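You operate a simulated robot arm through the tools that you are given. There is no shell and no other tool.

Carry out the task below with a simulated robot arm. There is one attempt and no reset: what you move stays moved.

## Task
Put things in order on the top of the homogeniser. At the end: the yellow cap stands where the clear grey-cap bottle stood; the short purple spool stands where the teal strainer stood; the cream spool stands on top of the silver wide ferrule; the teal strainer stands on top of the brown caps carton; the clear grey-cap bottle from the top of the homogeniser stands where the cream spool stood; whatever was shut is shut again. Leave all else as you found it, and nothing knocked over.

It is judged by the outcome, as a careful person would: the job done as asked, and still so three seconds after it is handed in. It fails if anything else is knocked over, pushed out of place, dropped, spilled or broken. A push-on lid holds only when it is set on centred and level and pressed home; a screw cap is set on level and turned clockwise until tight.

## Robot
A 5-joint arm with a two-finger parallel gripper, fixed in place. Base frame: the origin is at the foot of the arm, x ahead of it, y to its left, z up; the work surface is at about z = 0. Readings come in m, rad, newtons and seconds.
With the tool pointing down near the work surface it reaches from about 0.26 to 0.6 m from the base axis. Its first joint turns from -1.152 to 1.152 rad. The tool tilts only in the upright plane through the base axis and itself; it spins freely about its own axis. Payload 1.57 kg.
The tool frame sits at the grasp point between the pads (the TCP): z along the fingers, y along the line on which they close. The tips reach 0.03 m beyond it. Largest opening 0.08 m; finger width 0.017, thickness 0.012; the body of the gripper, 0.04 by 0.082 m, starts 0.08 m behind the TCP.
Orientation is told as [roll, pitch, yaw] about the base's x, y, z axes, in that order, counted from this pose: with the fingers straight down and closing along the base's y, the tool's x points along the base's -x, its y along +y and its z along -z.

## Interface
- The arm moves only by the tool nudge_tool. Its argument "increments" is a list of rows, each an object (a shift or turn left out is 0, a gripper value left out holds the last) with "translation": the shift along the tool's x, y, z in mm, a list of three; "rotation": the turn, a rotation vector about the tool's x, y, z in rad, a list of three; "jaw": the closure, from 0 (fully open) to 1 (shut). In form: [{"translation": [tx, ty, tz], "rotation": [rx, ry, rz], "jaw": jaw}, ...]. A call has 1 to 20 rows; each row shifts and turns the commanded pose from where the row before left it, along the tool's axes as they then stand. Each row takes 0.2 s and may step no farther than 0.05 m and 0.15 rad from the row before; otherwise, or with a gripper value out of range, the whole call is refused. A pose out of reach is approached as far as the arm can. The call stops where the force on the tool passes 40 N (or 10 N more than at its start, if that is more) or the arm is blocked; 0.2 s more then pass. Each finger travels about 0.153 m/s and halts on what it meets, pressing with about 22 N; the grip force reading is that of the motor and also rises with nothing between the fingers. The clock runs only during rows and for 0.2 s after the last one: add rows that do not move to give the fingers time. It gives the time, the measured TCP pose, the force on the tool (base axes), the opening and the grip force at its end, in the units of the frame above (readings bear some noise), with the torque about the TCP (base axes, N m) and any sound that the robot's microphone picked up.
- Cameras (640 x 400 px; columns grow to the right, rows downward): "scene" is fixed at [0.0375, 0.3981, 0.5118]; the picture's right is [-0.73, -0.68, 0.00], its down [-0.46, 0.50, -0.73] and it looks along [0.50, -0.54, -0.68] (base axes); focal length 256 px, centre (320, 200). "wrist" rides on the gripper at [0.072, -0.007, -0.122] in the tool frame; the picture's right is [0.09, 1.00, 0.00], its down [-0.84, 0.08, -0.54] and it looks along [-0.54, 0.05, 0.84] (tool axes); focal length 238 px, centre (320, 200). There is no depth. A picture from a camera that has moved, and an enlarged one, comes with that camera's place and axes in the base frame and with its lens.
- camera(camera): a new picture of that camera. No time passes.
- close_up(camera, box): a new picture of the part [left, top, right, bottom] of that camera's present view, enlarged. No time passes.
- job_done(): hands the job in; it is judged then, once.

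Places have to be worked out from the pictures, the camera data and where the tool is seen. Open the gripper and draw the arm clear of the work before you hand the job in, unless the task says otherwise.

The tools are called after "Call:" by a JSON object that holds its "api" and its "payload". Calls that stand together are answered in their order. nudge_tool: Moves the arm, as the interface text tells. Its arguments: {"type":"object","properties":{"increments":{"type":"array","items":{"type":"object","properties":{"translation":{"type":"array","items":{"type":"number"}},"rotation":{"type":"array","items":{"type":"number"}},"jaw":{"type":"number"}}}}},"required":["increments"]} The other tools are called the same way: camera (camera) takes a picture; close_up (camera, box) takes an enlarged picture of a part of a camera's view; job_done () hands the job in.

At the start:

```text
clock: 0.0
tool_pos: [0.4031, 0.0791, 0.2916]
tcp_rot: [0.0, -0.001, -0.001]
wrist_force: [0.5, 0.4, -0.3]
moment: [-0.03, 0.03, 0.0]
finger_gap: 0.0801
finger_force: 0.2
```

scene: 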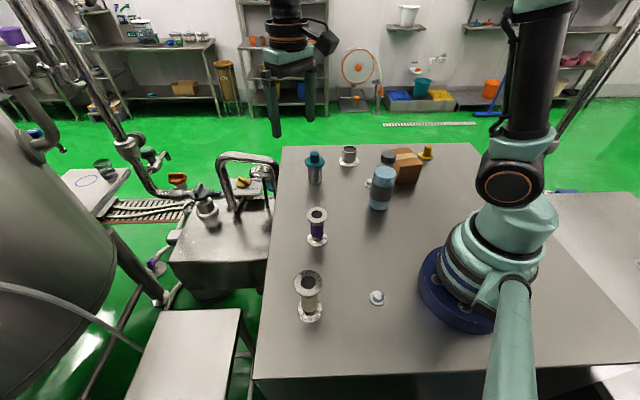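
wrist: 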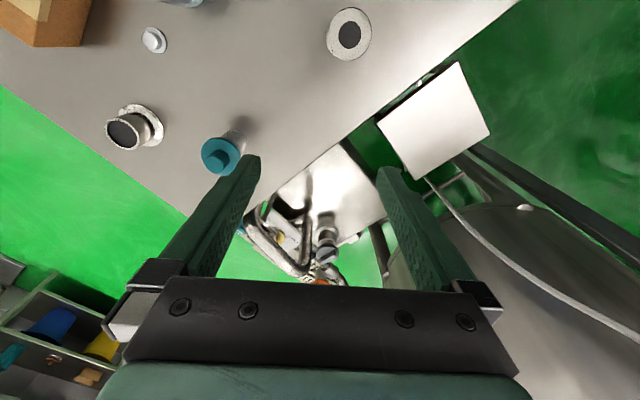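

I start by looking closer at the work surface to identify each item.

Call:
{"api": "close_up", "payload": {"camera": "scene", "box": [280, 130, 460, 250]}}

Call:
{"api": "close_up", "payload": {"camera": "scene", "box": [250, 190, 430, 340]}}

Call:
{"api": "close_up", "payload": {"camera": "wrist", "box": [0, 0, 400, 200]}}

```text
3.33 times, centred on (370, 190) of scene
camera zoom: at [0.0375, 0.3981, 0.5118], right [-0.73, -0.68, 0.0], down [-0.46, 0.5, -0.73], along [0.5, -0.54, -0.68], focal length 854 px, centre (153, 233)
```

zoom: 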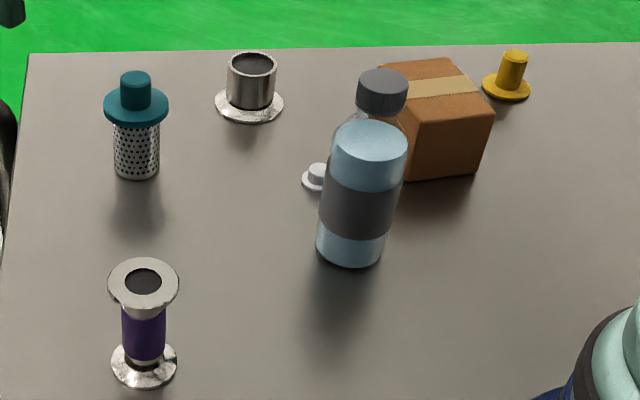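

```text
2.67 times, centred on (340, 265) of scene
camera zoom: at [0.0375, 0.3981, 0.5118], right [-0.73, -0.68, 0.0], down [-0.46, 0.5, -0.73], along [0.5, -0.54, -0.68], focal length 684 px, centre (267, 27)
```

zoom: 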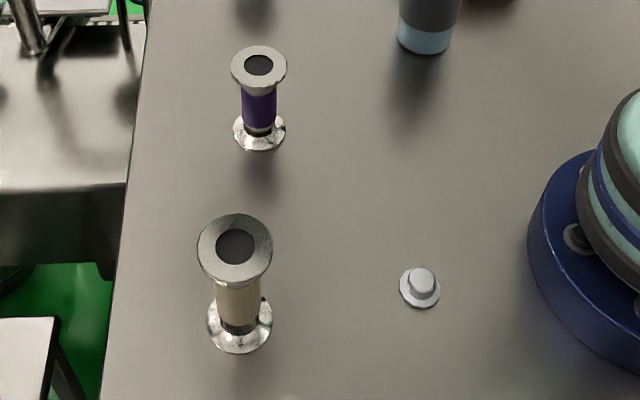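

```text
1.60 times, centred on (200, 100) of wrist
camera zoom: at [0.3319, 0.074, 0.4136], right [-0.09, 1.0, 0.0], down [0.84, 0.08, 0.54], along [0.54, 0.05, -0.84], focal length 381 px, centre (512, 360)
```

zoom: 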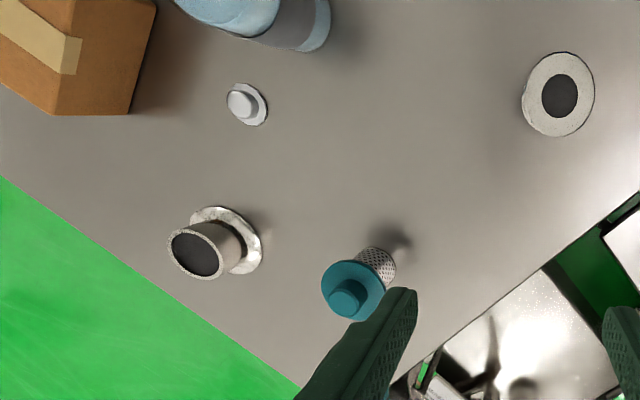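

The items seem to be: strainer near (0.48,-0.06), ferrule near (0.473,-0.219), purple spool near (0.32,0.105), cream spool near (0.205,0.248), yellow cap near (0.29,-0.435). The grey-cap bottle is hidden behind a blue vessel, so I move the wrist camera to view that side.

Call:
{"api": "nudge_tool", "payload": {"increments": [{"translation": [0, -35, -10]}, {"translation": [0, -35, -10]}, {"translation": [0, -30, -10]}, {"rotation": [0, 0, 0.15]}, {"rotation": [0, 0, 0.15]}, {"rotation": [0, 0, 0.15]}, {"rotation": [0, 0, 0.15]}, {"rotation": [0, 0, 0.15]}, {"rotation": [0, 0, 0.15]}, {}]}}

Call:
{"api": "camera", "payload": {"camera": "wrist"}}

Call:
{"api": "camera", "payload": {"camera": "scene"}}

```text
clock: 2.2
tool_pos: [0.4039, -0.0193, 0.3224]
tcp_rot: [0.0, 0.0, -0.901]
wrist_force: [-0.3, -0.5, -1.1]
moment: [-0.02, 0.02, 0.02]
finger_gap: 0.0801
finger_force: 0.0
```

```text
taken
camera wrist: at [0.3542, 0.0329, 0.4436], right [0.72, 0.69, 0.0], down [0.58, -0.61, 0.54], along [0.37, -0.39, -0.84], focal length 238 px, centre (320, 200)
```

wrist: 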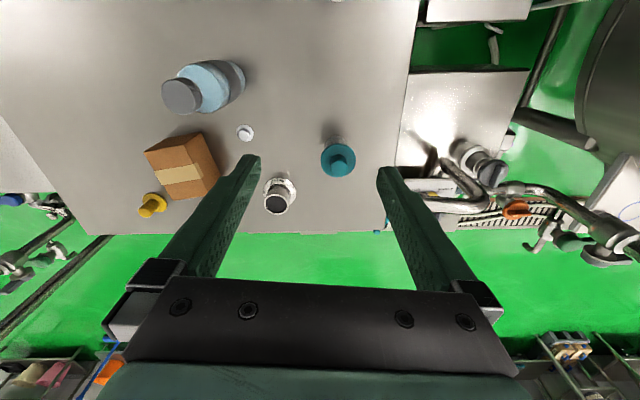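

```text
taken
```

scene: 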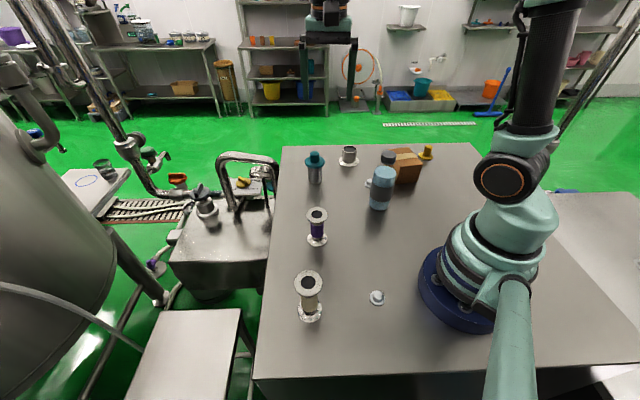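

The blue vessel and grey cap look like one bottle (clear, with blue contents). I zoom in to confirm and to measure positions.

Call:
{"api": "close_up", "payload": {"camera": "wrist", "box": [120, 40, 300, 160]}}

Call:
{"api": "close_up", "payload": {"camera": "wrist", "box": [120, 110, 300, 230]}}

Call:
{"api": "close_up", "payload": {"camera": "scene", "box": [345, 135, 445, 215]}}

Call:
{"api": "close_up", "payload": {"camera": "scene", "box": [290, 135, 390, 215]}}

```text
3.33 times, centred on (210, 100) of wrist
camera zoom: at [0.3542, 0.0329, 0.4436], right [0.72, 0.69, 0.0], down [0.58, -0.61, 0.54], along [0.37, -0.39, -0.84], focal length 794 px, centre (687, 533)
```

zoom: 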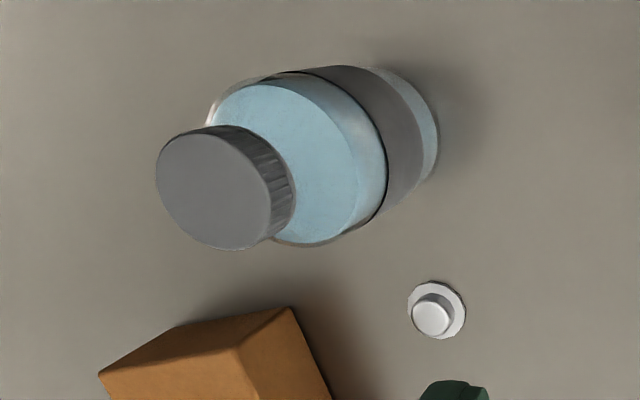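

```text
3.33 times, centred on (210, 170) of wrist
camera zoom: at [0.3542, 0.0329, 0.4436], right [0.72, 0.69, 0.0], down [0.58, -0.61, 0.54], along [0.37, -0.39, -0.84], focal length 794 px, centre (687, 300)
```

zoom: 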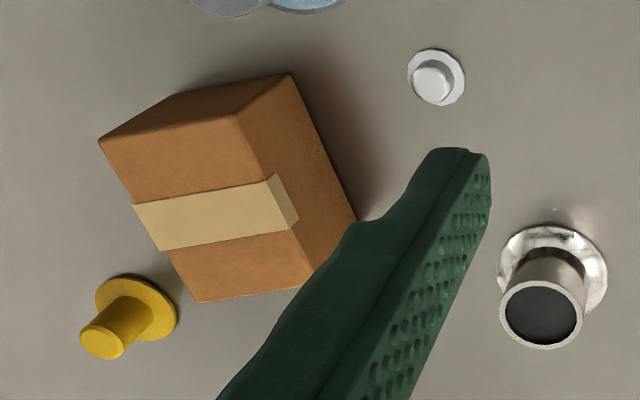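

```text
5.00 times, centred on (395, 175) of scene
camera zoom: at [0.0375, 0.3981, 0.5118], right [-0.73, -0.68, 0.0], down [-0.46, 0.5, -0.73], along [0.5, -0.54, -0.68], focal length 1282 px, centre (-55, 325)
```

zoom: 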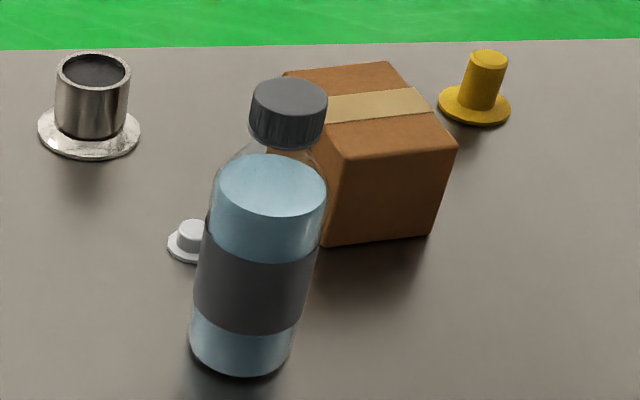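

```text
5.00 times, centred on (340, 175) of scene
camera zoom: at [0.0375, 0.3981, 0.5118], right [-0.73, -0.68, 0.0], down [-0.46, 0.5, -0.73], along [0.5, -0.54, -0.68], focal length 1282 px, centre (220, 325)
```

zoom: 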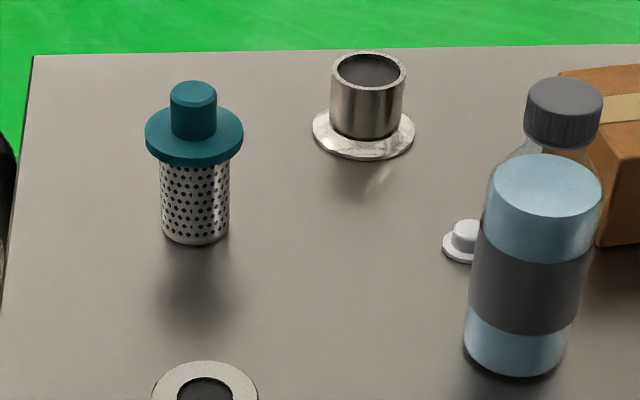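

The vessel is a single clear bottle with blue contents at about (0.278,-0.112), 60 mm across and 165 mm tall. The carton top is centred near (0.302,-0.282), about 63 mm high. First job is the cream spool, so I turn the tool and move above it for a close look.

Call:
{"api": "nudge_tool", "payload": {"increments": [{"rotation": [0, 0, -0.1485]}, {"rotation": [0, 0, -0.1485]}, {"rotation": [0, 0, -0.1485]}, {"rotation": [0, 0, -0.1485]}, {"rotation": [0, 0, -0.1485]}, {"rotation": [0, 0, -0.1485]}, {"rotation": [0, 0, -0.1485]}, {"rotation": [0, 0, -0.1485]}, {"rotation": [0, 0, -0.1485]}, {"rotation": [0, 0, -0.1485]}, {"rotation": [0, 0, -0.1485]}, {"rotation": [0, 0, -0.1485]}]}}

Call:
{"api": "nudge_tool", "payload": {"increments": [{"translation": [-9.9, 40.5, 5]}, {"translation": [-9.9, 40.5, 5]}, {"translation": [-9.9, 40.5, 5]}, {"translation": [-9.9, 40.5, 5]}, {"translation": [-9.9, 40.5, 5]}, {"translation": [-9.9, 40.5, 5]}, {"translation": [-9.9, 40.5, 5]}, {"translation": [-9.9, 40.5, 5]}, {}, {}]}}

Call:
{"api": "camera", "payload": {"camera": "wrist"}}

Call:
{"api": "camera", "payload": {"camera": "scene"}}

```text
clock: 4.8
tool_pos: [0.4045, -0.0194, 0.321]
tcp_rot: [0.001, 0.001, 0.888]
wrist_force: [-0.5, -0.6, -0.1]
moment: [0.0, 0.01, -0.02]
finger_gap: 0.0798
finger_force: 0.0
```

```text
clock: 7.0
tool_pos: [0.203, 0.2473, 0.2811]
tcp_rot: [0.0, 0.001, 0.882]
wrist_force: [-0.2, 0.9, 0.0]
moment: [-0.01, 0.0, -0.01]
finger_gap: 0.0801
finger_force: 0.0
```

```text
taken
camera wrist: at [0.1641, 0.1876, 0.4031], right [-0.83, 0.56, 0.0], down [0.47, 0.7, 0.54], along [0.3, 0.45, -0.84], focal length 238 px, centre (320, 200)
```

wrist: 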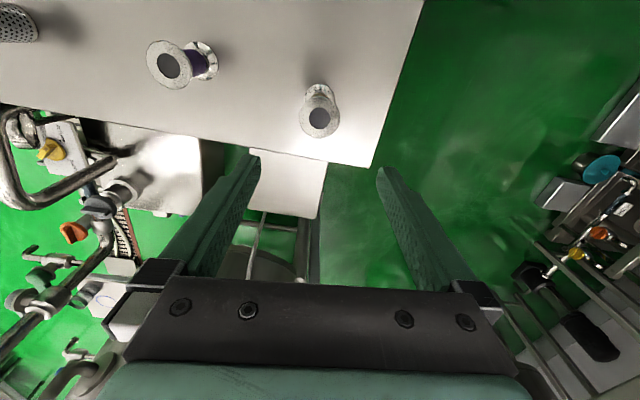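

```text
taken
```

scene: 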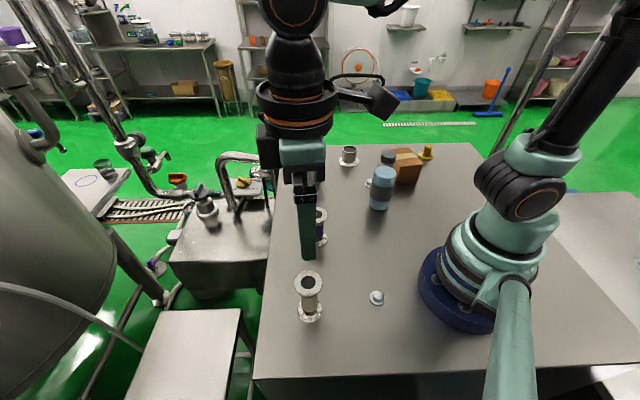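

Call:
{"api": "close_up", "payload": {"camera": "wrist", "box": [270, 70, 370, 150]}}

Call:
{"api": "close_up", "payload": {"camera": "wrist", "box": [130, 20, 230, 100]}}

Call:
{"api": "close_up", "payload": {"camera": "scene", "box": [260, 255, 360, 335]}}

```text
5.00 times, centred on (320, 110) of wrist
camera zoom: at [0.1641, 0.1876, 0.4031], right [-0.83, 0.56, 0.0], down [0.47, 0.7, 0.54], along [0.3, 0.45, -0.84], focal length 1192 px, centre (320, 650)
```

zoom: 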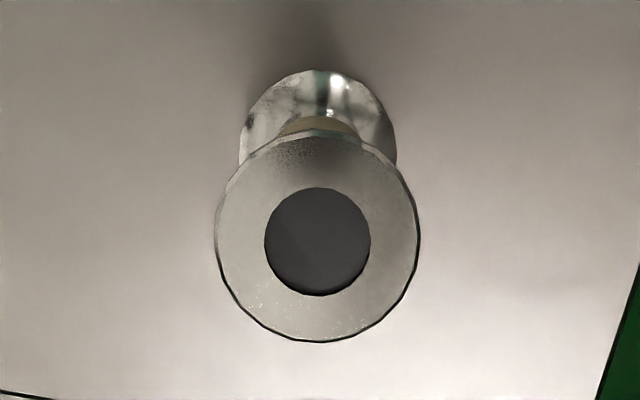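

```text
5.00 times, centred on (180, 60) of wrist
camera zoom: at [0.1641, 0.1876, 0.4031], right [-0.83, 0.56, 0.0], down [0.47, 0.7, 0.54], along [0.3, 0.45, -0.84], focal length 1192 px, centre (1020, 900)
```

zoom: 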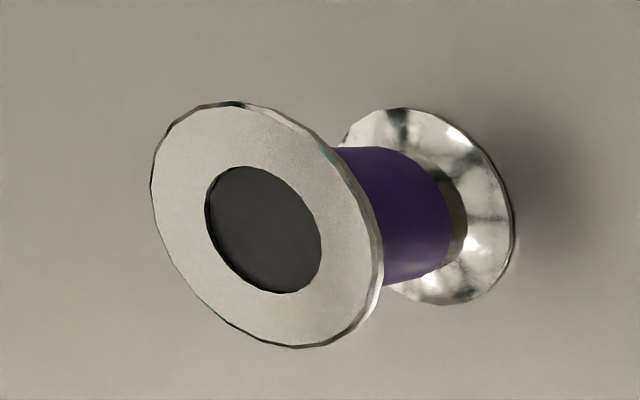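

```text
5.00 times, centred on (310, 295) of scene
camera zoom: at [0.0375, 0.3981, 0.5118], right [-0.73, -0.68, 0.0], down [-0.46, 0.5, -0.73], along [0.5, -0.54, -0.68], focal length 1282 px, centre (370, -275)
```

zoom: 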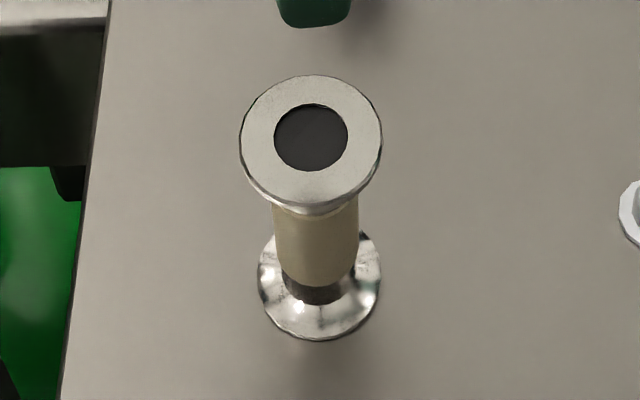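

The cream spool's top flange is nearly under the tool axis (within 2 mm). I descend around it and close at the top flange level.

Call:
{"api": "nudge_tool", "payload": {"increments": [{"translation": [1, 0, 40]}, {"translation": [0, 0, 40]}, {"translation": [0, 0, 40]}, {"translation": [0, 0, 40]}, {"translation": [0, 0, 33]}, {}, {}]}}

Call:
{"api": "camera", "payload": {"camera": "wrist"}}

Call:
{"api": "close_up", "payload": {"camera": "scene", "box": [240, 215, 400, 335]}}

```text
clock: 8.6
tool_pos: [0.2025, 0.2467, 0.0866]
tcp_rot: [-0.001, -0.001, 0.883]
wrist_force: [0.6, 0.5, -0.1]
moment: [0.01, -0.03, -0.02]
finger_gap: 0.0799
finger_force: 0.1
```

```text
taken
camera wrist: at [0.1629, 0.1872, 0.2096], right [-0.83, 0.56, 0.0], down [0.47, 0.7, 0.54], along [0.3, 0.45, -0.84], focal length 238 px, centre (320, 200)
```

wrist: 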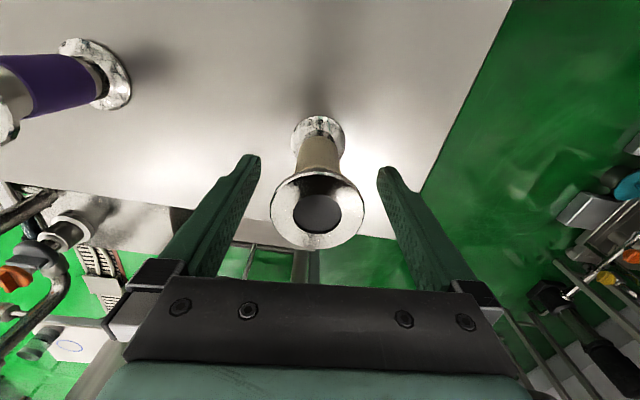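

```text
3.33 times, centred on (320, 275) of scene
camera zoom: at [0.0375, 0.3981, 0.5118], right [-0.73, -0.68, 0.0], down [-0.46, 0.5, -0.73], along [0.5, -0.54, -0.68], focal length 854 px, centre (320, -50)
```

zoom: 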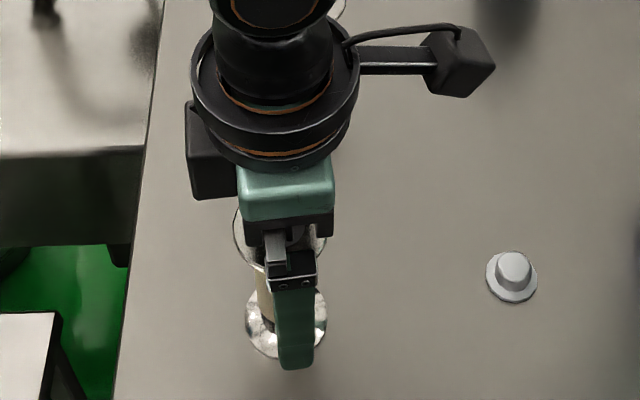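

Centred between fingers. I raise 10 mm so the flange sits nearer the grasp point, then close.

Call:
{"api": "nudge_tool", "payload": {"increments": [{"translation": [0, 0, -10]}, {"jaw": 1}, {"jaw": 1}, {"jaw": 1}, {"jaw": 1}]}}

Call:
{"api": "nudge_tool", "payload": {"increments": [{"translation": [0, 0, -10]}, {"translation": [0, 0, -20]}, {"translation": [0, 0, -20]}, {}]}}

Call:
{"api": "camera", "payload": {"camera": "wrist"}}

Call:
{"api": "camera", "payload": {"camera": "scene"}}

```text
clock: 9.8
tool_pos: [0.2017, 0.2476, 0.0988]
tcp_rot: [-0.001, 0.001, 0.884]
wrist_force: [0.1, 0.3, 0.0]
moment: [0.02, 0.06, 0.03]
finger_gap: 0.0482
finger_force: 21.9
```

```text
clock: 10.8
tool_pos: [0.2023, 0.2457, 0.1485]
tcp_rot: [-0.001, 0.0, 0.883]
wrist_force: [-0.3, 0.2, -2.4]
moment: [0.01, -0.02, 0.0]
finger_gap: 0.0485
finger_force: 22.2
```

```text
taken
camera wrist: at [0.1629, 0.1872, 0.2711], right [-0.83, 0.56, 0.0], down [0.47, 0.7, 0.54], along [0.3, 0.45, -0.84], focal length 238 px, centre (320, 200)
```

wrist: 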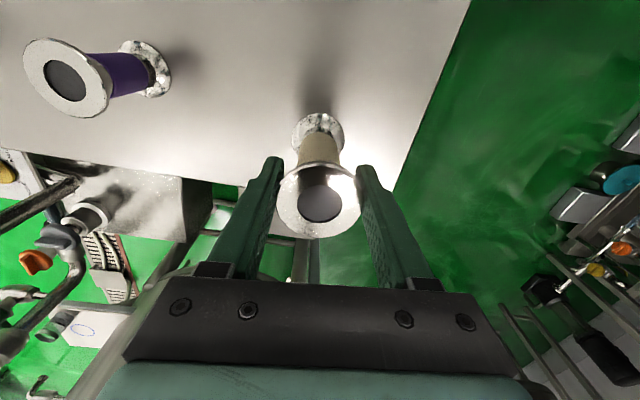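

```text
taken
```

scene: 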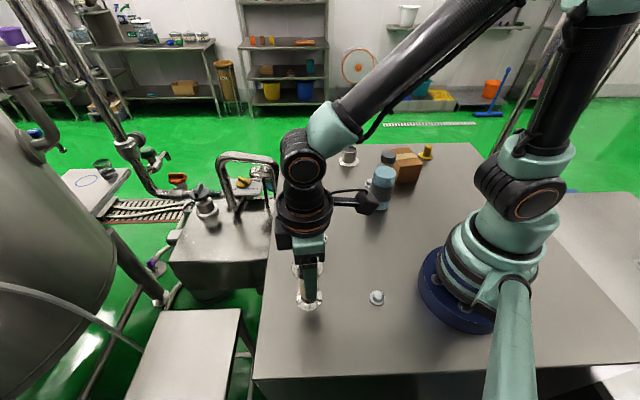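

The spool is held (about 2.4 N extra load, gap 48.5 mm). I lift to 0.28 m and carry it across at moderate speed toward the ferrule.

Call:
{"api": "nudge_tool", "payload": {"increments": [{"translation": [0, 0, -33]}, {"translation": [0, 0, -33]}, {"translation": [0, 0, -33]}, {"translation": [0, 0, -33]}, {"translation": [11.8, -31.1, 0]}, {"translation": [11.8, -31.1, 0]}, {"translation": [11.8, -31.1, 0]}, {"translation": [11.8, -31.1, 0]}, {"translation": [11.8, -31.1, 0]}, {"translation": [11.8, -31.1, 0]}, {"translation": [11.8, -31.1, 0]}, {"translation": [11.8, -31.1, 0]}, {"translation": [11.8, -31.1, 0]}, {"translation": [11.8, -31.1, 0]}, {"translation": [11.8, -31.1, 0]}, {"translation": [11.8, -31.1, 0]}, {}]}}

Call:
{"api": "nudge_tool", "payload": {"increments": [{"rotation": [0, 0, 0.12]}, {"rotation": [0, 0, 0.12]}, {"rotation": [0, 0, 0.12]}, {"rotation": [0, 0, 0.12]}, {"rotation": [0, 0, 0.12]}, {"rotation": [0, 0, 0.12]}, {"rotation": [0, 0, 0.12]}, {"rotation": [0, 0, 0.12]}, {"rotation": [0, 0, 0.12]}, {"rotation": [0, 0, 0.12]}, {"rotation": [0, 0, 0.12]}, {}]}}

Call:
{"api": "camera", "payload": {"camera": "wrist"}}

Call:
{"api": "camera", "payload": {"camera": "scene"}}

```text
clock: 14.4
tool_pos: [0.4009, -0.0985, 0.2822]
tcp_rot: [0.0, 0.001, 0.884]
wrist_force: [-0.7, 1.2, -2.3]
moment: [0.01, 0.02, -0.02]
finger_gap: 0.0485
finger_force: 22.2
```

```text
clock: 17.0
tool_pos: [0.4005, -0.0995, 0.2805]
tcp_rot: [0.0, 0.002, -0.441]
wrist_force: [0.0, -0.3, -0.3]
moment: [-0.02, 0.0, 0.0]
finger_gap: 0.0002
finger_force: 21.4
```

```text
taken
camera wrist: at [0.3338, -0.075, 0.4027], right [0.34, 0.94, 0.0], down [0.79, -0.29, 0.54], along [0.51, -0.18, -0.84], focal length 238 px, centre (320, 200)
```

wrist: 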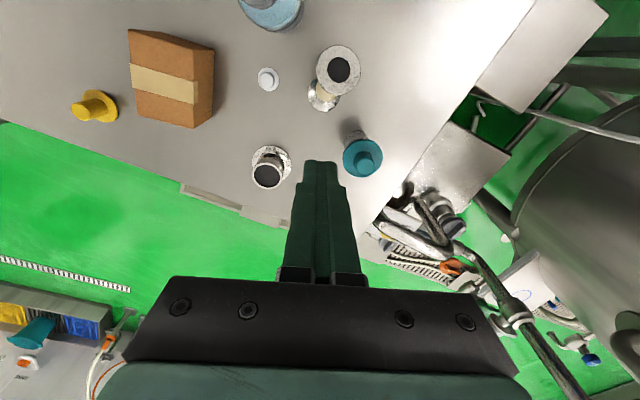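

```text
taken
```

scene: 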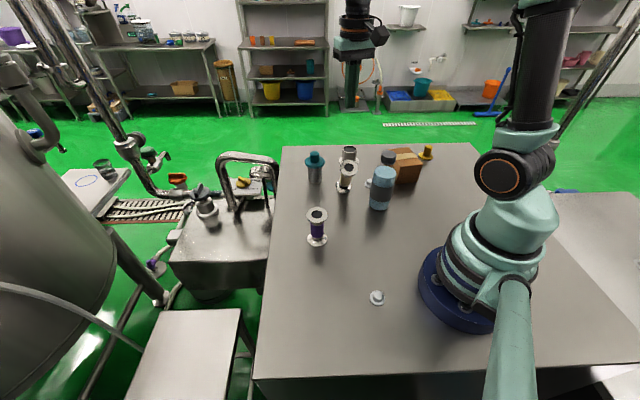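

The spool slipped out while I was turning the tool, and it appears to have landed upright near (0.40,-0.10). I check closely before doing anything else.

Call:
{"api": "close_up", "payload": {"camera": "scene", "box": [290, 135, 390, 215]}}

Call:
{"api": "close_up", "payload": {"camera": "wrist", "box": [240, 20, 400, 200]}}

```text
5.00 times, centred on (340, 175) of scene
camera zoom: at [0.0375, 0.3981, 0.5118], right [-0.73, -0.68, 0.0], down [-0.46, 0.5, -0.73], along [0.5, -0.54, -0.68], focal length 1282 px, centre (220, 325)
```

zoom: 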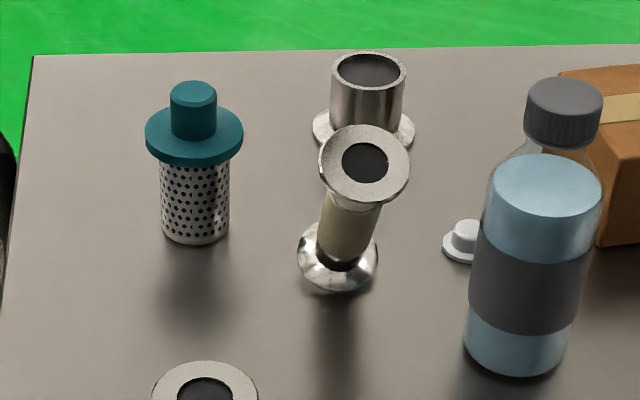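

```text
2.22 times, centred on (320, 110) of wrist
camera zoom: at [0.3338, -0.075, 0.4027], right [0.34, 0.94, 0.0], down [0.79, -0.29, 0.54], along [0.51, -0.18, -0.84], focal length 530 px, centre (320, 400)
```

zoom: 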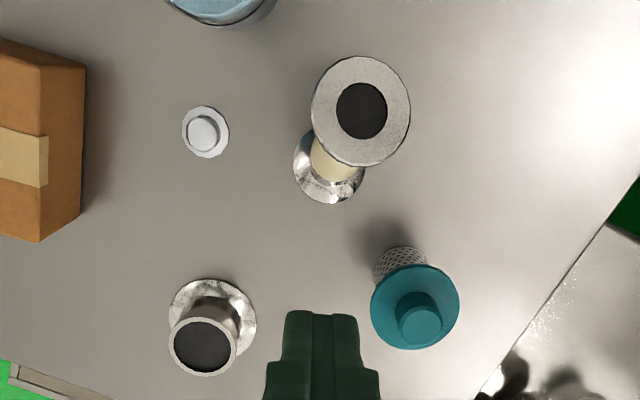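

The spool is rocking on its bottom edge (tilt about 24° towards the base-left, away from the bottle). The gripper is too far to catch it, so I let the shortest possible time pass and look.

Call:
{"api": "nudge_tool", "payload": {"increments": [{}]}}

Call:
{"api": "camera", "payload": {"camera": "wrist"}}

Call:
{"api": "camera", "payload": {"camera": "scene"}}

```text
clock: 17.4
tool_pos: [0.4006, -0.0993, 0.2805]
tcp_rot: [0.0, 0.001, -0.438]
wrist_force: [0.5, 0.2, -0.5]
moment: [0.0, 0.01, -0.02]
finger_gap: 0.0
finger_force: 21.4
```

```text
taken
camera wrist: at [0.3338, -0.0751, 0.4027], right [0.34, 0.94, 0.0], down [0.79, -0.28, 0.54], along [0.51, -0.18, -0.84], focal length 238 px, centre (320, 200)
```

wrist: 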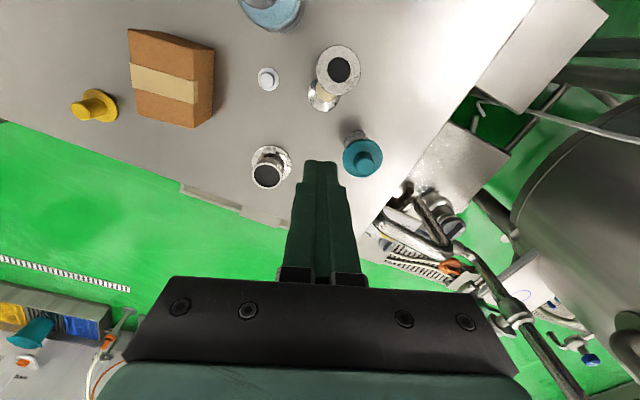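

```text
taken
```

scene: 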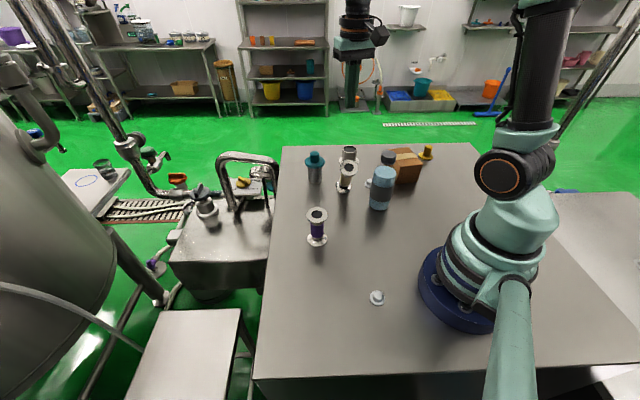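

It did not move in 0.4 s, so it is at rest. I look closely at how it stands.

Call:
{"api": "close_up", "payload": {"camera": "scene", "box": [320, 150, 380, 200]}}

Call:
{"api": "close_up", "payload": {"camera": "wrist", "box": [290, 35, 390, 120]}}

```text
8.00 times, centred on (350, 175) of scene
camera zoom: at [0.0375, 0.3981, 0.5118], right [-0.73, -0.68, 0.0], down [-0.46, 0.5, -0.73], along [0.5, -0.54, -0.68], focal length 2050 px, centre (80, 400)
```

zoom: 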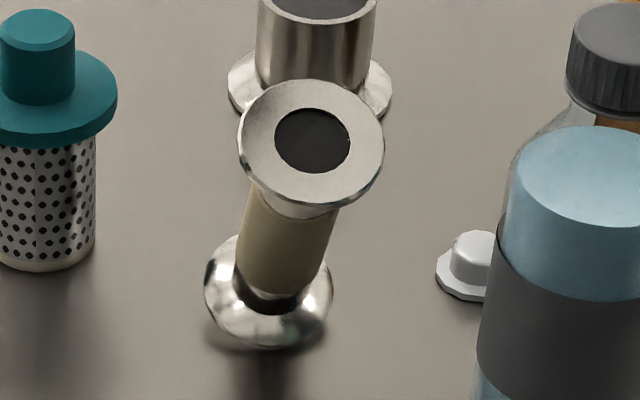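

```text
4.71 times, centred on (340, 78) of wrist
camera zoom: at [0.3338, -0.0751, 0.4027], right [0.34, 0.94, 0.0], down [0.79, -0.28, 0.54], along [0.51, -0.18, -0.84], focal length 1122 px, centre (226, 776)
```

zoom: 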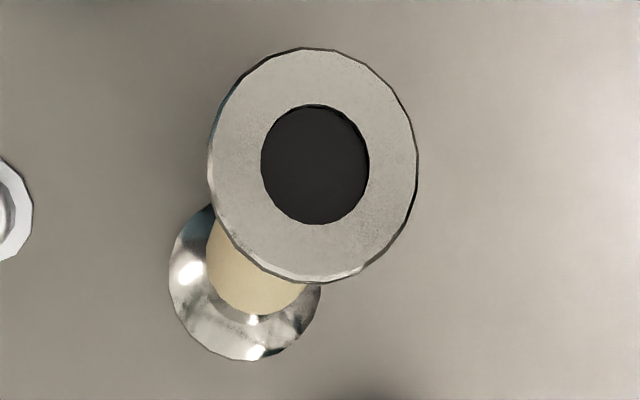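

The spool rests motionless, tilted about 24° with its top flange near (0.36,-0.062,0.114). I open, line the fingers up across the tilt direction and come lower above the top flange, so that I can take hold of it gently.

Call:
{"api": "nudge_tool", "payload": {"increments": [{"rotation": [0, 0, 0.1225], "jaw": 0}, {"rotation": [0, 0, 0.1225], "jaw": 0}, {"translation": [28, 1.5, 20]}, {"translation": [27, 1.5, 20]}, {"translation": [0, 0, 20]}, {}]}}

Call:
{"api": "close_up", "payload": {"camera": "wrist", "box": [220, 60, 420, 220]}}

Call:
{"api": "close_up", "payload": {"camera": "scene", "box": [310, 130, 390, 200]}}

```text
clock: 18.8
tool_pos: [0.3601, -0.0617, 0.2197]
tcp_rot: [0.001, 0.0, -0.682]
wrist_force: [-0.1, 0.9, 0.4]
moment: [-0.01, -0.01, 0.02]
finger_gap: 0.0802
finger_force: 0.1
```

```text
2.50 times, centred on (320, 140) of wrist
camera zoom: at [0.301, -0.0223, 0.342], right [0.56, 0.83, 0.0], down [0.7, -0.47, 0.54], along [0.45, -0.3, -0.84], focal length 596 px, centre (320, 350)
```

zoom: 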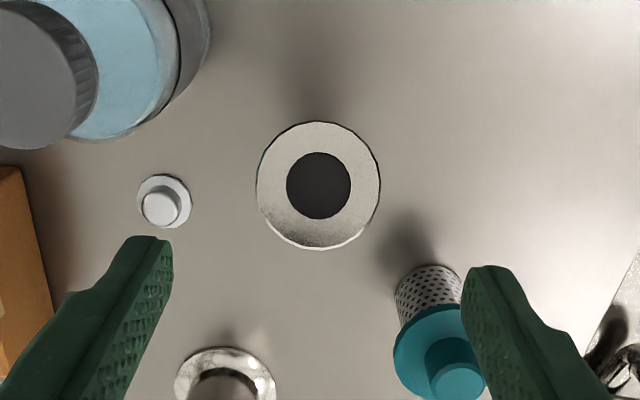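

```text
5.71 times, centred on (350, 165) of scene
camera zoom: at [0.0375, 0.3981, 0.5118], right [-0.73, -0.68, 0.0], down [-0.46, 0.5, -0.73], along [0.5, -0.54, -0.68], focal length 1465 px, centre (149, 400)
```

zoom: 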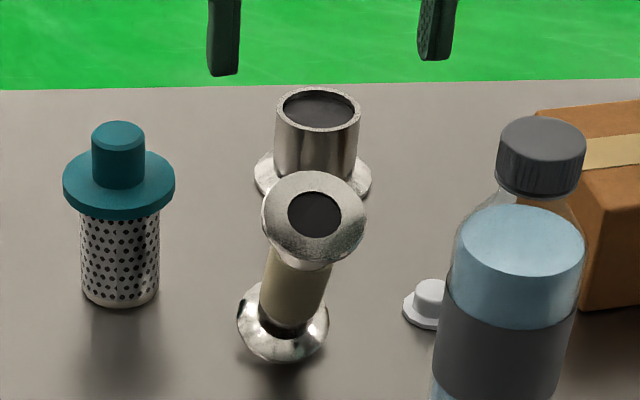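

Still at rest and centred within 2 mm of the tool axis. I descend with the top flange between the pads and close gradually.

Call:
{"api": "nudge_tool", "payload": {"increments": [{"translation": [2, -1, 35]}, {"translation": [0, 0, 35]}, {"translation": [0, 0, 25]}, {"translation": [0, 0, 16]}, {"jaw": 0.25}, {"jaw": 0.35}, {"jaw": 0.4}]}}

Call:
{"api": "camera", "payload": {"camera": "wrist"}}

Call:
{"api": "close_up", "payload": {"camera": "scene", "box": [290, 110, 400, 200]}}

```text
clock: 20.4
tool_pos: [0.3601, -0.0611, 0.109]
tcp_rot: [0.0, 0.001, -0.682]
wrist_force: [0.0, 0.8, -0.4]
moment: [0.01, 0.06, 0.02]
finger_gap: 0.0491
finger_force: 7.6
```

```text
taken
camera wrist: at [0.2993, -0.0217, 0.2316], right [0.56, 0.83, 0.0], down [0.7, -0.47, 0.54], along [0.45, -0.3, -0.84], focal length 238 px, centre (320, 200)
```

wrist: 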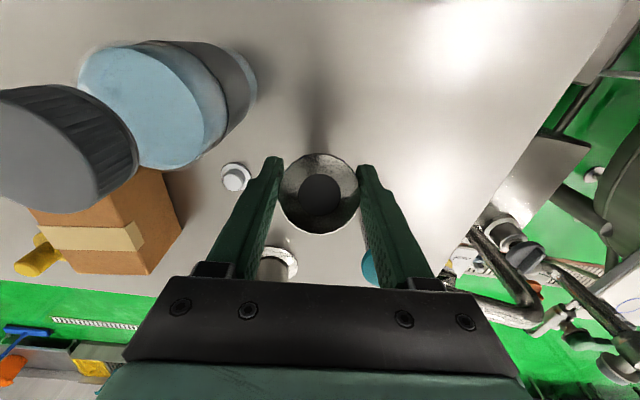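

```text
4.44 times, centred on (345, 155) of scene
camera zoom: at [0.0375, 0.3981, 0.5118], right [-0.73, -0.68, 0.0], down [-0.46, 0.5, -0.73], along [0.5, -0.54, -0.68], focal length 1139 px, centre (209, 400)
```

zoom: 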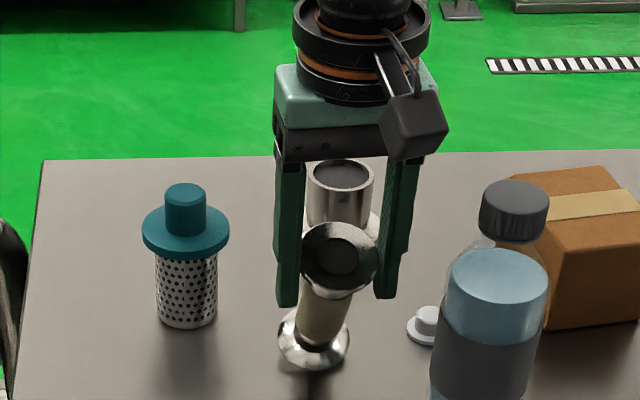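

The flange is lightly held (gap 49 mm). I lift a few millimetres so it can swing upright about the finger line, then look.

Call:
{"api": "nudge_tool", "payload": {"increments": [{"jaw": 0.43}, {"translation": [0, 0, -4]}, {"translation": [0, 0, -4]}, {"translation": [0, 0, -4]}, {}]}}

Call:
{"api": "close_up", "payload": {"camera": "scene", "box": [290, 110, 400, 200]}}

Call:
{"api": "close_up", "payload": {"camera": "wrist", "box": [220, 80, 420, 240]}}

```text
clock: 21.6
tool_pos: [0.3583, -0.0624, 0.1217]
tcp_rot: [0.0, 0.0, -0.681]
wrist_force: [0.2, 0.5, -2.6]
moment: [0.02, 0.03, 0.01]
finger_gap: 0.0483
finger_force: 21.5
```

```text
4.44 times, centred on (345, 155) of scene
camera zoom: at [0.0375, 0.3981, 0.5118], right [-0.73, -0.68, 0.0], down [-0.46, 0.5, -0.73], along [0.5, -0.54, -0.68], focal length 1139 px, centre (209, 400)
```

zoom: 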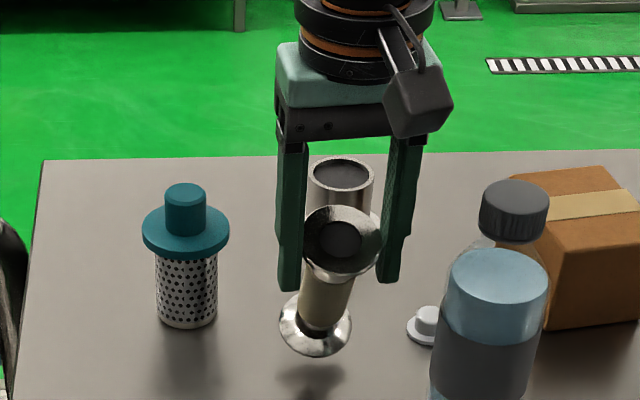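

```text
2.50 times, centred on (320, 160) of wrist
camera zoom: at [0.2988, -0.0219, 0.2438], right [0.56, 0.83, 0.0], down [0.7, -0.47, 0.54], along [0.45, -0.3, -0.84], focal length 596 px, centre (320, 300)
```

zoom: 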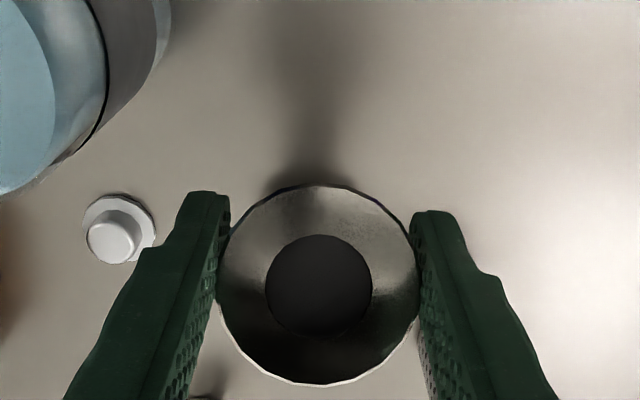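

It is lifted but the firm pads hold the 24° tilt. I set its edge back on the surface, ease the grip and walk the top flange along the tool's -x so that it pivots upright about its bottom edge.

Call:
{"api": "nudge_tool", "payload": {"increments": [{"translation": [0, 0, 5]}, {"translation": [0, 0, 4]}, {"translation": [0, 0, 3]}, {"jaw": 0.4}, {"translation": [-4, 0, -0.7]}, {"translation": [-4, 0, -0.6]}, {"translation": [-4, 0, -0.4]}, {"translation": [-4, 0, -0.3]}, {}]}}

Call:
{"api": "close_up", "payload": {"camera": "scene", "box": [290, 110, 400, 200]}}

Call:
{"api": "close_up", "payload": {"camera": "wrist", "box": [220, 80, 420, 240]}}

```text
clock: 23.6
tool_pos: [0.3703, -0.0726, 0.1117]
tcp_rot: [-0.001, 0.001, -0.681]
wrist_force: [0.3, -0.6, -0.6]
moment: [0.0, 0.03, 0.01]
finger_gap: 0.0489
finger_force: 0.2
```

```text
4.44 times, centred on (345, 155) of scene
camera zoom: at [0.0375, 0.3981, 0.5118], right [-0.73, -0.68, 0.0], down [-0.46, 0.5, -0.73], along [0.5, -0.54, -0.68], focal length 1139 px, centre (209, 400)
```

zoom: 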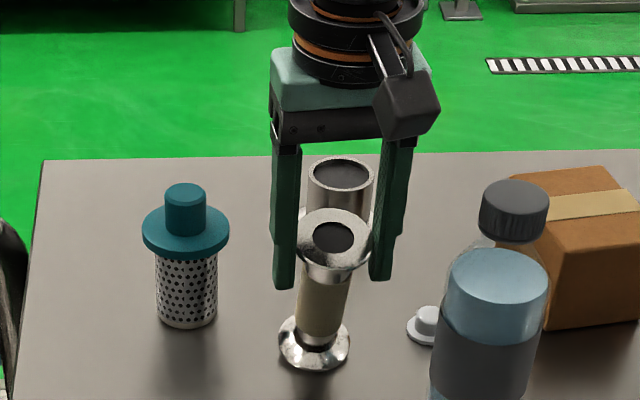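

```text
2.50 times, centred on (320, 160) of wrist
camera zoom: at [0.3111, -0.0323, 0.2333], right [0.56, 0.83, 0.0], down [0.7, -0.47, 0.54], along [0.45, -0.3, -0.84], focal length 596 px, centre (320, 300)
```

zoom: 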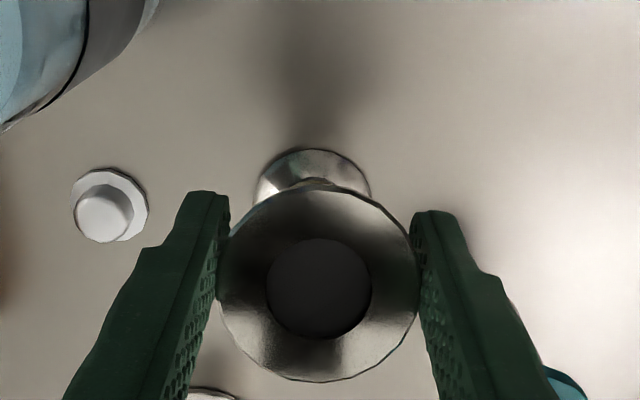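

It is pivoting upright (tilt now roughly half). I continue the same motion to bring it vertical.

Call:
{"api": "nudge_tool", "payload": {"increments": [{"translation": [-4, 0, 0]}, {"translation": [-4, 0, -0.1]}, {"translation": [-4, 0, 0.2]}, {"translation": [-4, 0, 0.3]}, {"translation": [-4, 0, 0.4]}, {}]}}

Call:
{"api": "close_up", "payload": {"camera": "scene", "box": [290, 110, 400, 200]}}

Call:
{"api": "close_up", "payload": {"camera": "wrist", "box": [220, 80, 420, 240]}}

```text
clock: 25.0
tool_pos: [0.3868, -0.0855, 0.111]
tcp_rot: [-0.002, 0.0, -0.684]
wrist_force: [0.2, 0.0, 0.4]
moment: [0.03, 0.0, 0.01]
finger_gap: 0.0487
finger_force: 0.5
```

```text
4.44 times, centred on (345, 155) of scene
camera zoom: at [0.0375, 0.3981, 0.5118], right [-0.73, -0.68, 0.0], down [-0.46, 0.5, -0.73], along [0.5, -0.54, -0.68], focal length 1139 px, centre (209, 400)
```

zoom: 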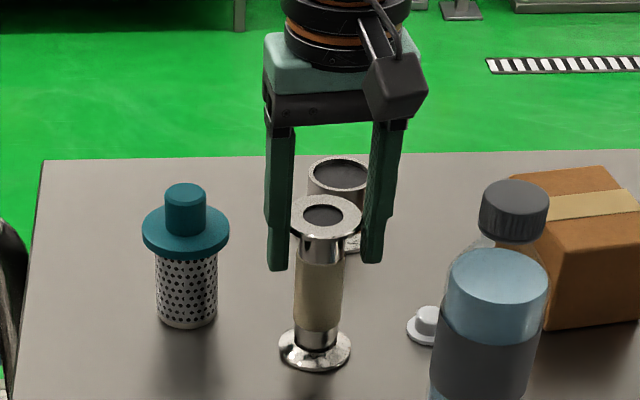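

```text
2.50 times, centred on (320, 160) of wrist
camera zoom: at [0.3267, -0.0446, 0.2327], right [0.56, 0.83, 0.0], down [0.7, -0.47, 0.54], along [0.45, -0.3, -0.84], focal length 596 px, centre (320, 300)
```

zoom: 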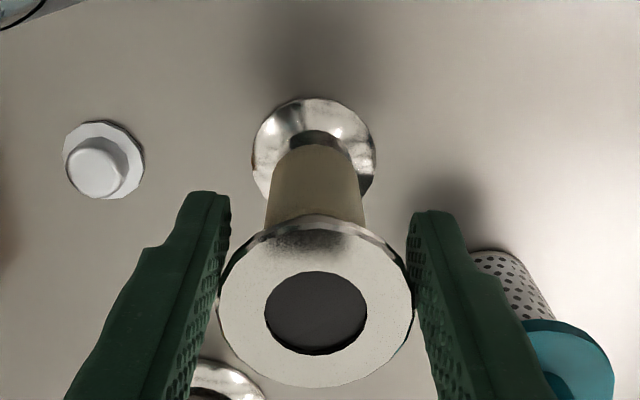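

It now stands upright. I open the fingers gently, rise straight up and verify it is standing flat.

Call:
{"api": "nudge_tool", "payload": {"increments": [{"jaw": 0.35}, {"jaw": 0.2}, {"jaw": 0}, {}, {"translation": [0, 0, -20]}, {"translation": [0, 0, -40]}, {"translation": [0, 0, -40]}, {}]}}

Call:
{"api": "close_up", "payload": {"camera": "scene", "box": [290, 130, 400, 210]}}

Call:
{"api": "close_up", "payload": {"camera": "wrist", "box": [220, 60, 420, 220]}}

```text
clock: 26.8
tool_pos: [0.3866, -0.0837, 0.2119]
tcp_rot: [0.001, 0.0, -0.682]
wrist_force: [0.0, -0.7, 0.2]
moment: [-0.02, 0.01, -0.01]
finger_gap: 0.0801
finger_force: 0.1
```

```text
5.00 times, centred on (345, 170) of scene
camera zoom: at [0.0375, 0.3981, 0.5118], right [-0.73, -0.68, 0.0], down [-0.46, 0.5, -0.73], along [0.5, -0.54, -0.68], focal length 1282 px, centre (195, 350)
```

zoom: 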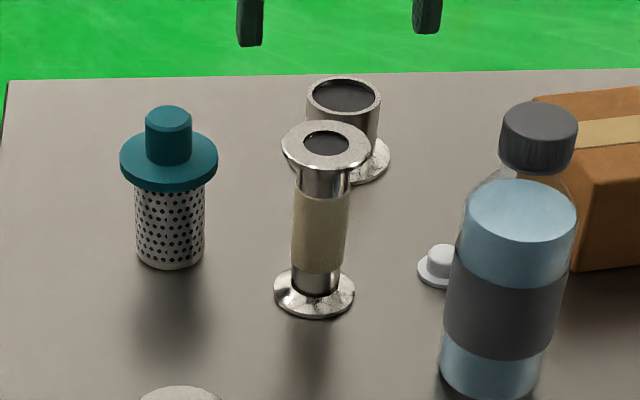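

```text
2.50 times, centred on (320, 140) of wrist
camera zoom: at [0.3268, -0.0445, 0.3336], right [0.56, 0.83, 0.0], down [0.7, -0.47, 0.54], along [0.45, -0.3, -0.84], focal length 596 px, centre (320, 350)
```

zoom: 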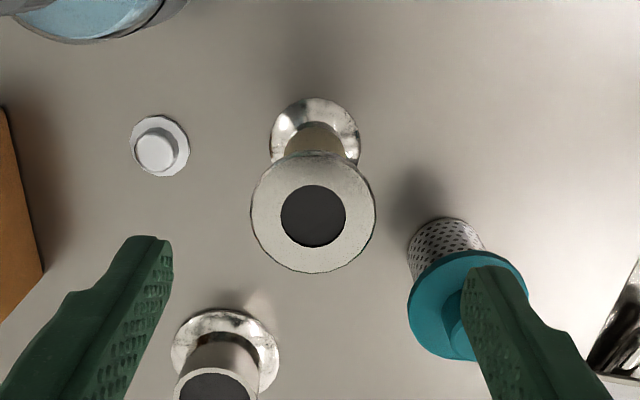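

The cream spool now stands upright at about (0.39,-0.09). I will leave it there for now and move the bottle first, which clears room; I go up and above the bottle for a precise look.

Call:
{"api": "nudge_tool", "payload": {"increments": [{"translation": [0, 0, -36]}, {"translation": [0, 0, -36]}, {"translation": [0, 0, -36]}, {"rotation": [0, 0, -0.15]}, {"rotation": [0, 0, -0.15]}, {"translation": [31, -22, 0]}, {"translation": [31, -22, 0]}, {"translation": [31, -22, 0]}, {}, {}]}}

Call:
{"api": "camera", "payload": {"camera": "wrist"}}

Call:
{"api": "camera", "payload": {"camera": "scene"}}

```text
clock: 29.0
tool_pos: [0.275, -0.1125, 0.3184]
tcp_rot: [0.0, -0.001, -0.381]
wrist_force: [-0.2, 0.8, 0.9]
moment: [0.0, 0.03, 0.0]
finger_gap: 0.0799
finger_force: 0.1
```

```text
taken
camera wrist: at [0.2066, -0.0908, 0.4405], right [0.29, 0.96, 0.0], down [0.81, -0.24, 0.54], along [0.52, -0.16, -0.84], focal length 238 px, centre (320, 200)
```

wrist: 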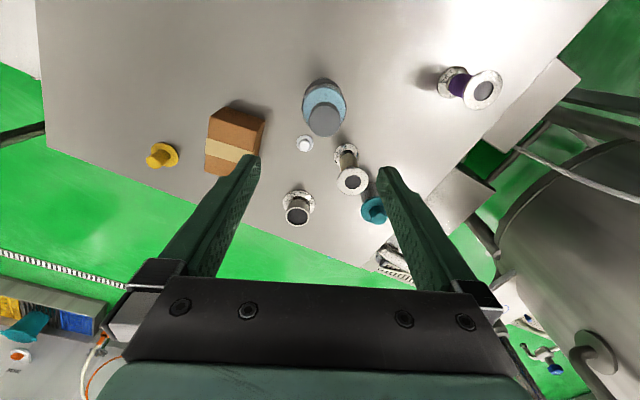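

```text
taken
```

scene: 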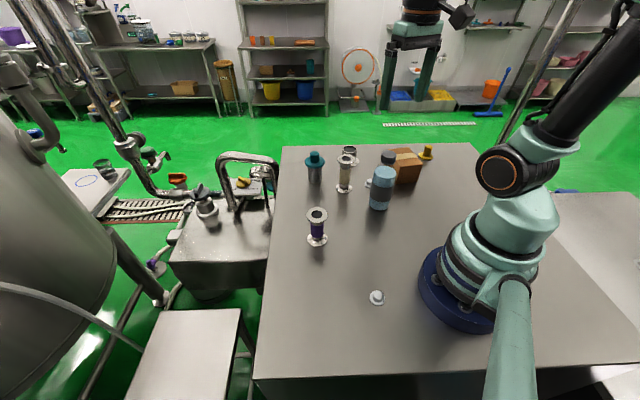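

Call:
{"api": "close_up", "payload": {"camera": "wrist", "box": [270, 60, 370, 140]}}

Call:
{"api": "close_up", "payload": {"camera": "wrist", "box": [260, 120, 420, 240]}}

Call:
{"api": "close_up", "payload": {"camera": "wrist", "box": [130, 80, 290, 200]}}

```text
5.00 times, centred on (320, 100) of wrist
camera zoom: at [0.2066, -0.0908, 0.4405], right [0.29, 0.96, 0.0], down [0.81, -0.24, 0.54], along [0.52, -0.16, -0.84], focal length 1192 px, centre (320, 700)
```

zoom: 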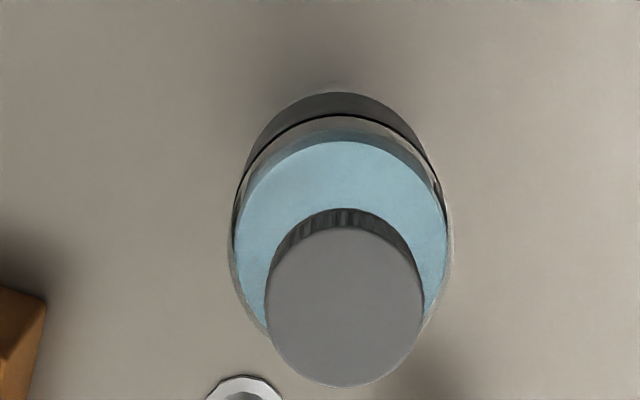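

```text
3.33 times, centred on (340, 180) of wrist
camera zoom: at [0.2066, -0.0908, 0.4405], right [0.29, 0.96, 0.0], down [0.81, -0.24, 0.54], along [0.52, -0.16, -0.84], focal length 794 px, centre (253, 267)
```

zoom: 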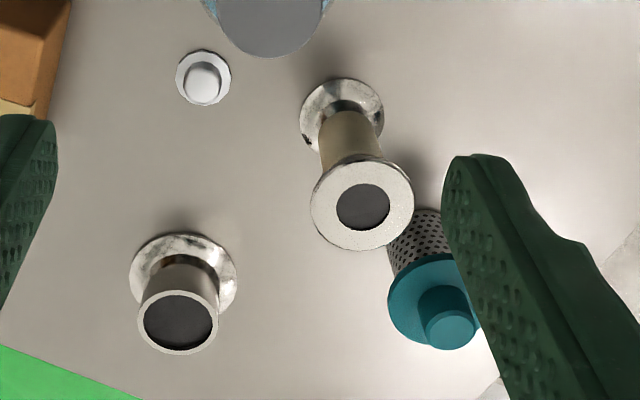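

```text
3.33 times, centred on (210, 140) of wrist
camera zoom: at [0.2066, -0.0908, 0.4405], right [0.29, 0.96, 0.0], down [0.81, -0.24, 0.54], along [0.52, -0.16, -0.84], focal length 794 px, centre (687, 400)
```

zoom: 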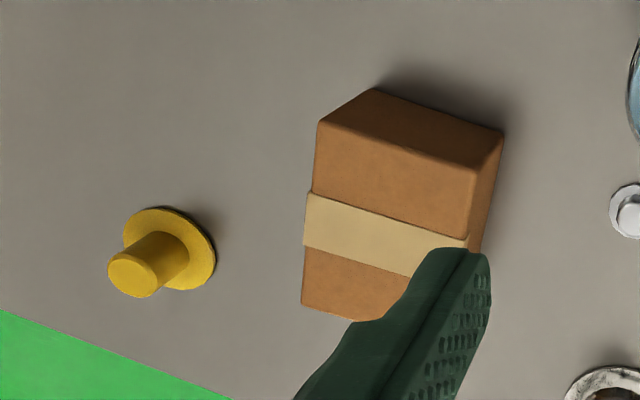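

The bottle axis is at about (0.276,-0.106), 5 mm to the side of the tool axis. I correct, descend part way and check alignment again.

Call:
{"api": "nudge_tool", "payload": {"increments": [{"translation": [1.5, 5, 35]}, {"translation": [0, 0, 35]}, {"translation": [0, 0, 30]}, {}, {}]}}

Call:
{"api": "camera", "payload": {"camera": "wrist"}}

```text
clock: 30.2
tool_pos: [0.2748, -0.1056, 0.2184]
tcp_rot: [0.0, -0.001, -0.382]
wrist_force: [0.0, -0.1, 0.5]
moment: [-0.01, 0.0, -0.02]
finger_gap: 0.0802
finger_force: 0.2
```

```text
taken
camera wrist: at [0.2059, -0.0854, 0.3403], right [0.29, 0.96, 0.0], down [0.81, -0.24, 0.54], along [0.52, -0.16, -0.84], focal length 238 px, centre (320, 200)
```

wrist: 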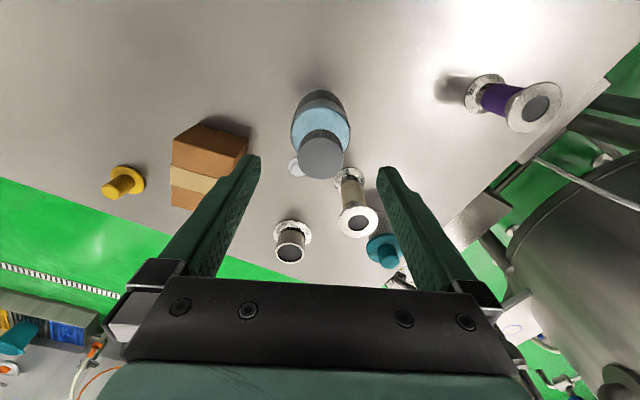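

Aligned laterally; I descend to grasp the bottle body below the shoulder, then close gently.

Call:
{"api": "nudge_tool", "payload": {"increments": [{"translation": [2, 0, 30]}, {"translation": [0, 0, 30]}, {"translation": [0, 0, 30]}, {"translation": [0, 0, 20]}, {"translation": [0, 0, 10]}, {}]}}

Call:
{"api": "camera", "payload": {"camera": "wrist"}}

Call:
{"api": "close_up", "payload": {"camera": "scene", "box": [330, 100, 450, 220]}}

```text
clock: 31.6
tool_pos: [0.2736, -0.105, 0.0978]
tcp_rot: [0.001, -0.002, -0.382]
wrist_force: [0.3, -0.1, 0.2]
moment: [-0.02, -0.04, -0.03]
finger_gap: 0.0799
finger_force: 0.0
```

```text
taken
camera wrist: at [0.2054, -0.084, 0.2205], right [0.29, 0.96, 0.0], down [0.81, -0.24, 0.54], along [0.52, -0.16, -0.84], focal length 238 px, centre (320, 200)
```

wrist: 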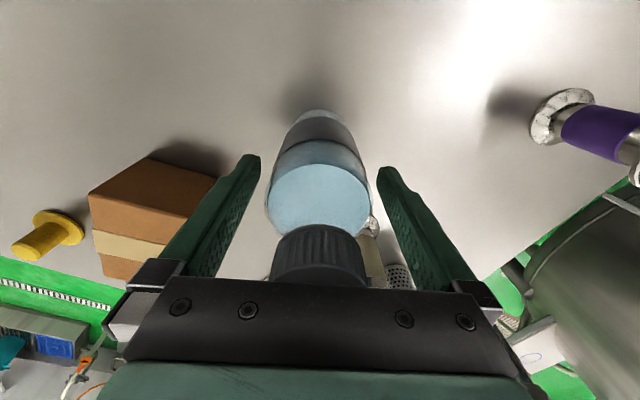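

```text
3.33 times, centred on (390, 160) of scene
camera zoom: at [0.0375, 0.3981, 0.5118], right [-0.73, -0.68, 0.0], down [-0.46, 0.5, -0.73], along [0.5, -0.54, -0.68], focal length 854 px, centre (87, 333)
```

zoom: 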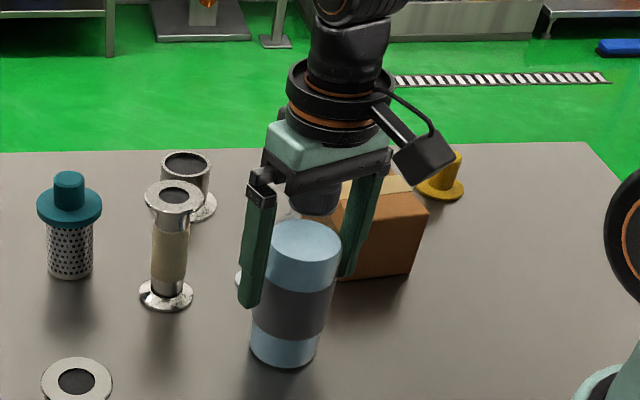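

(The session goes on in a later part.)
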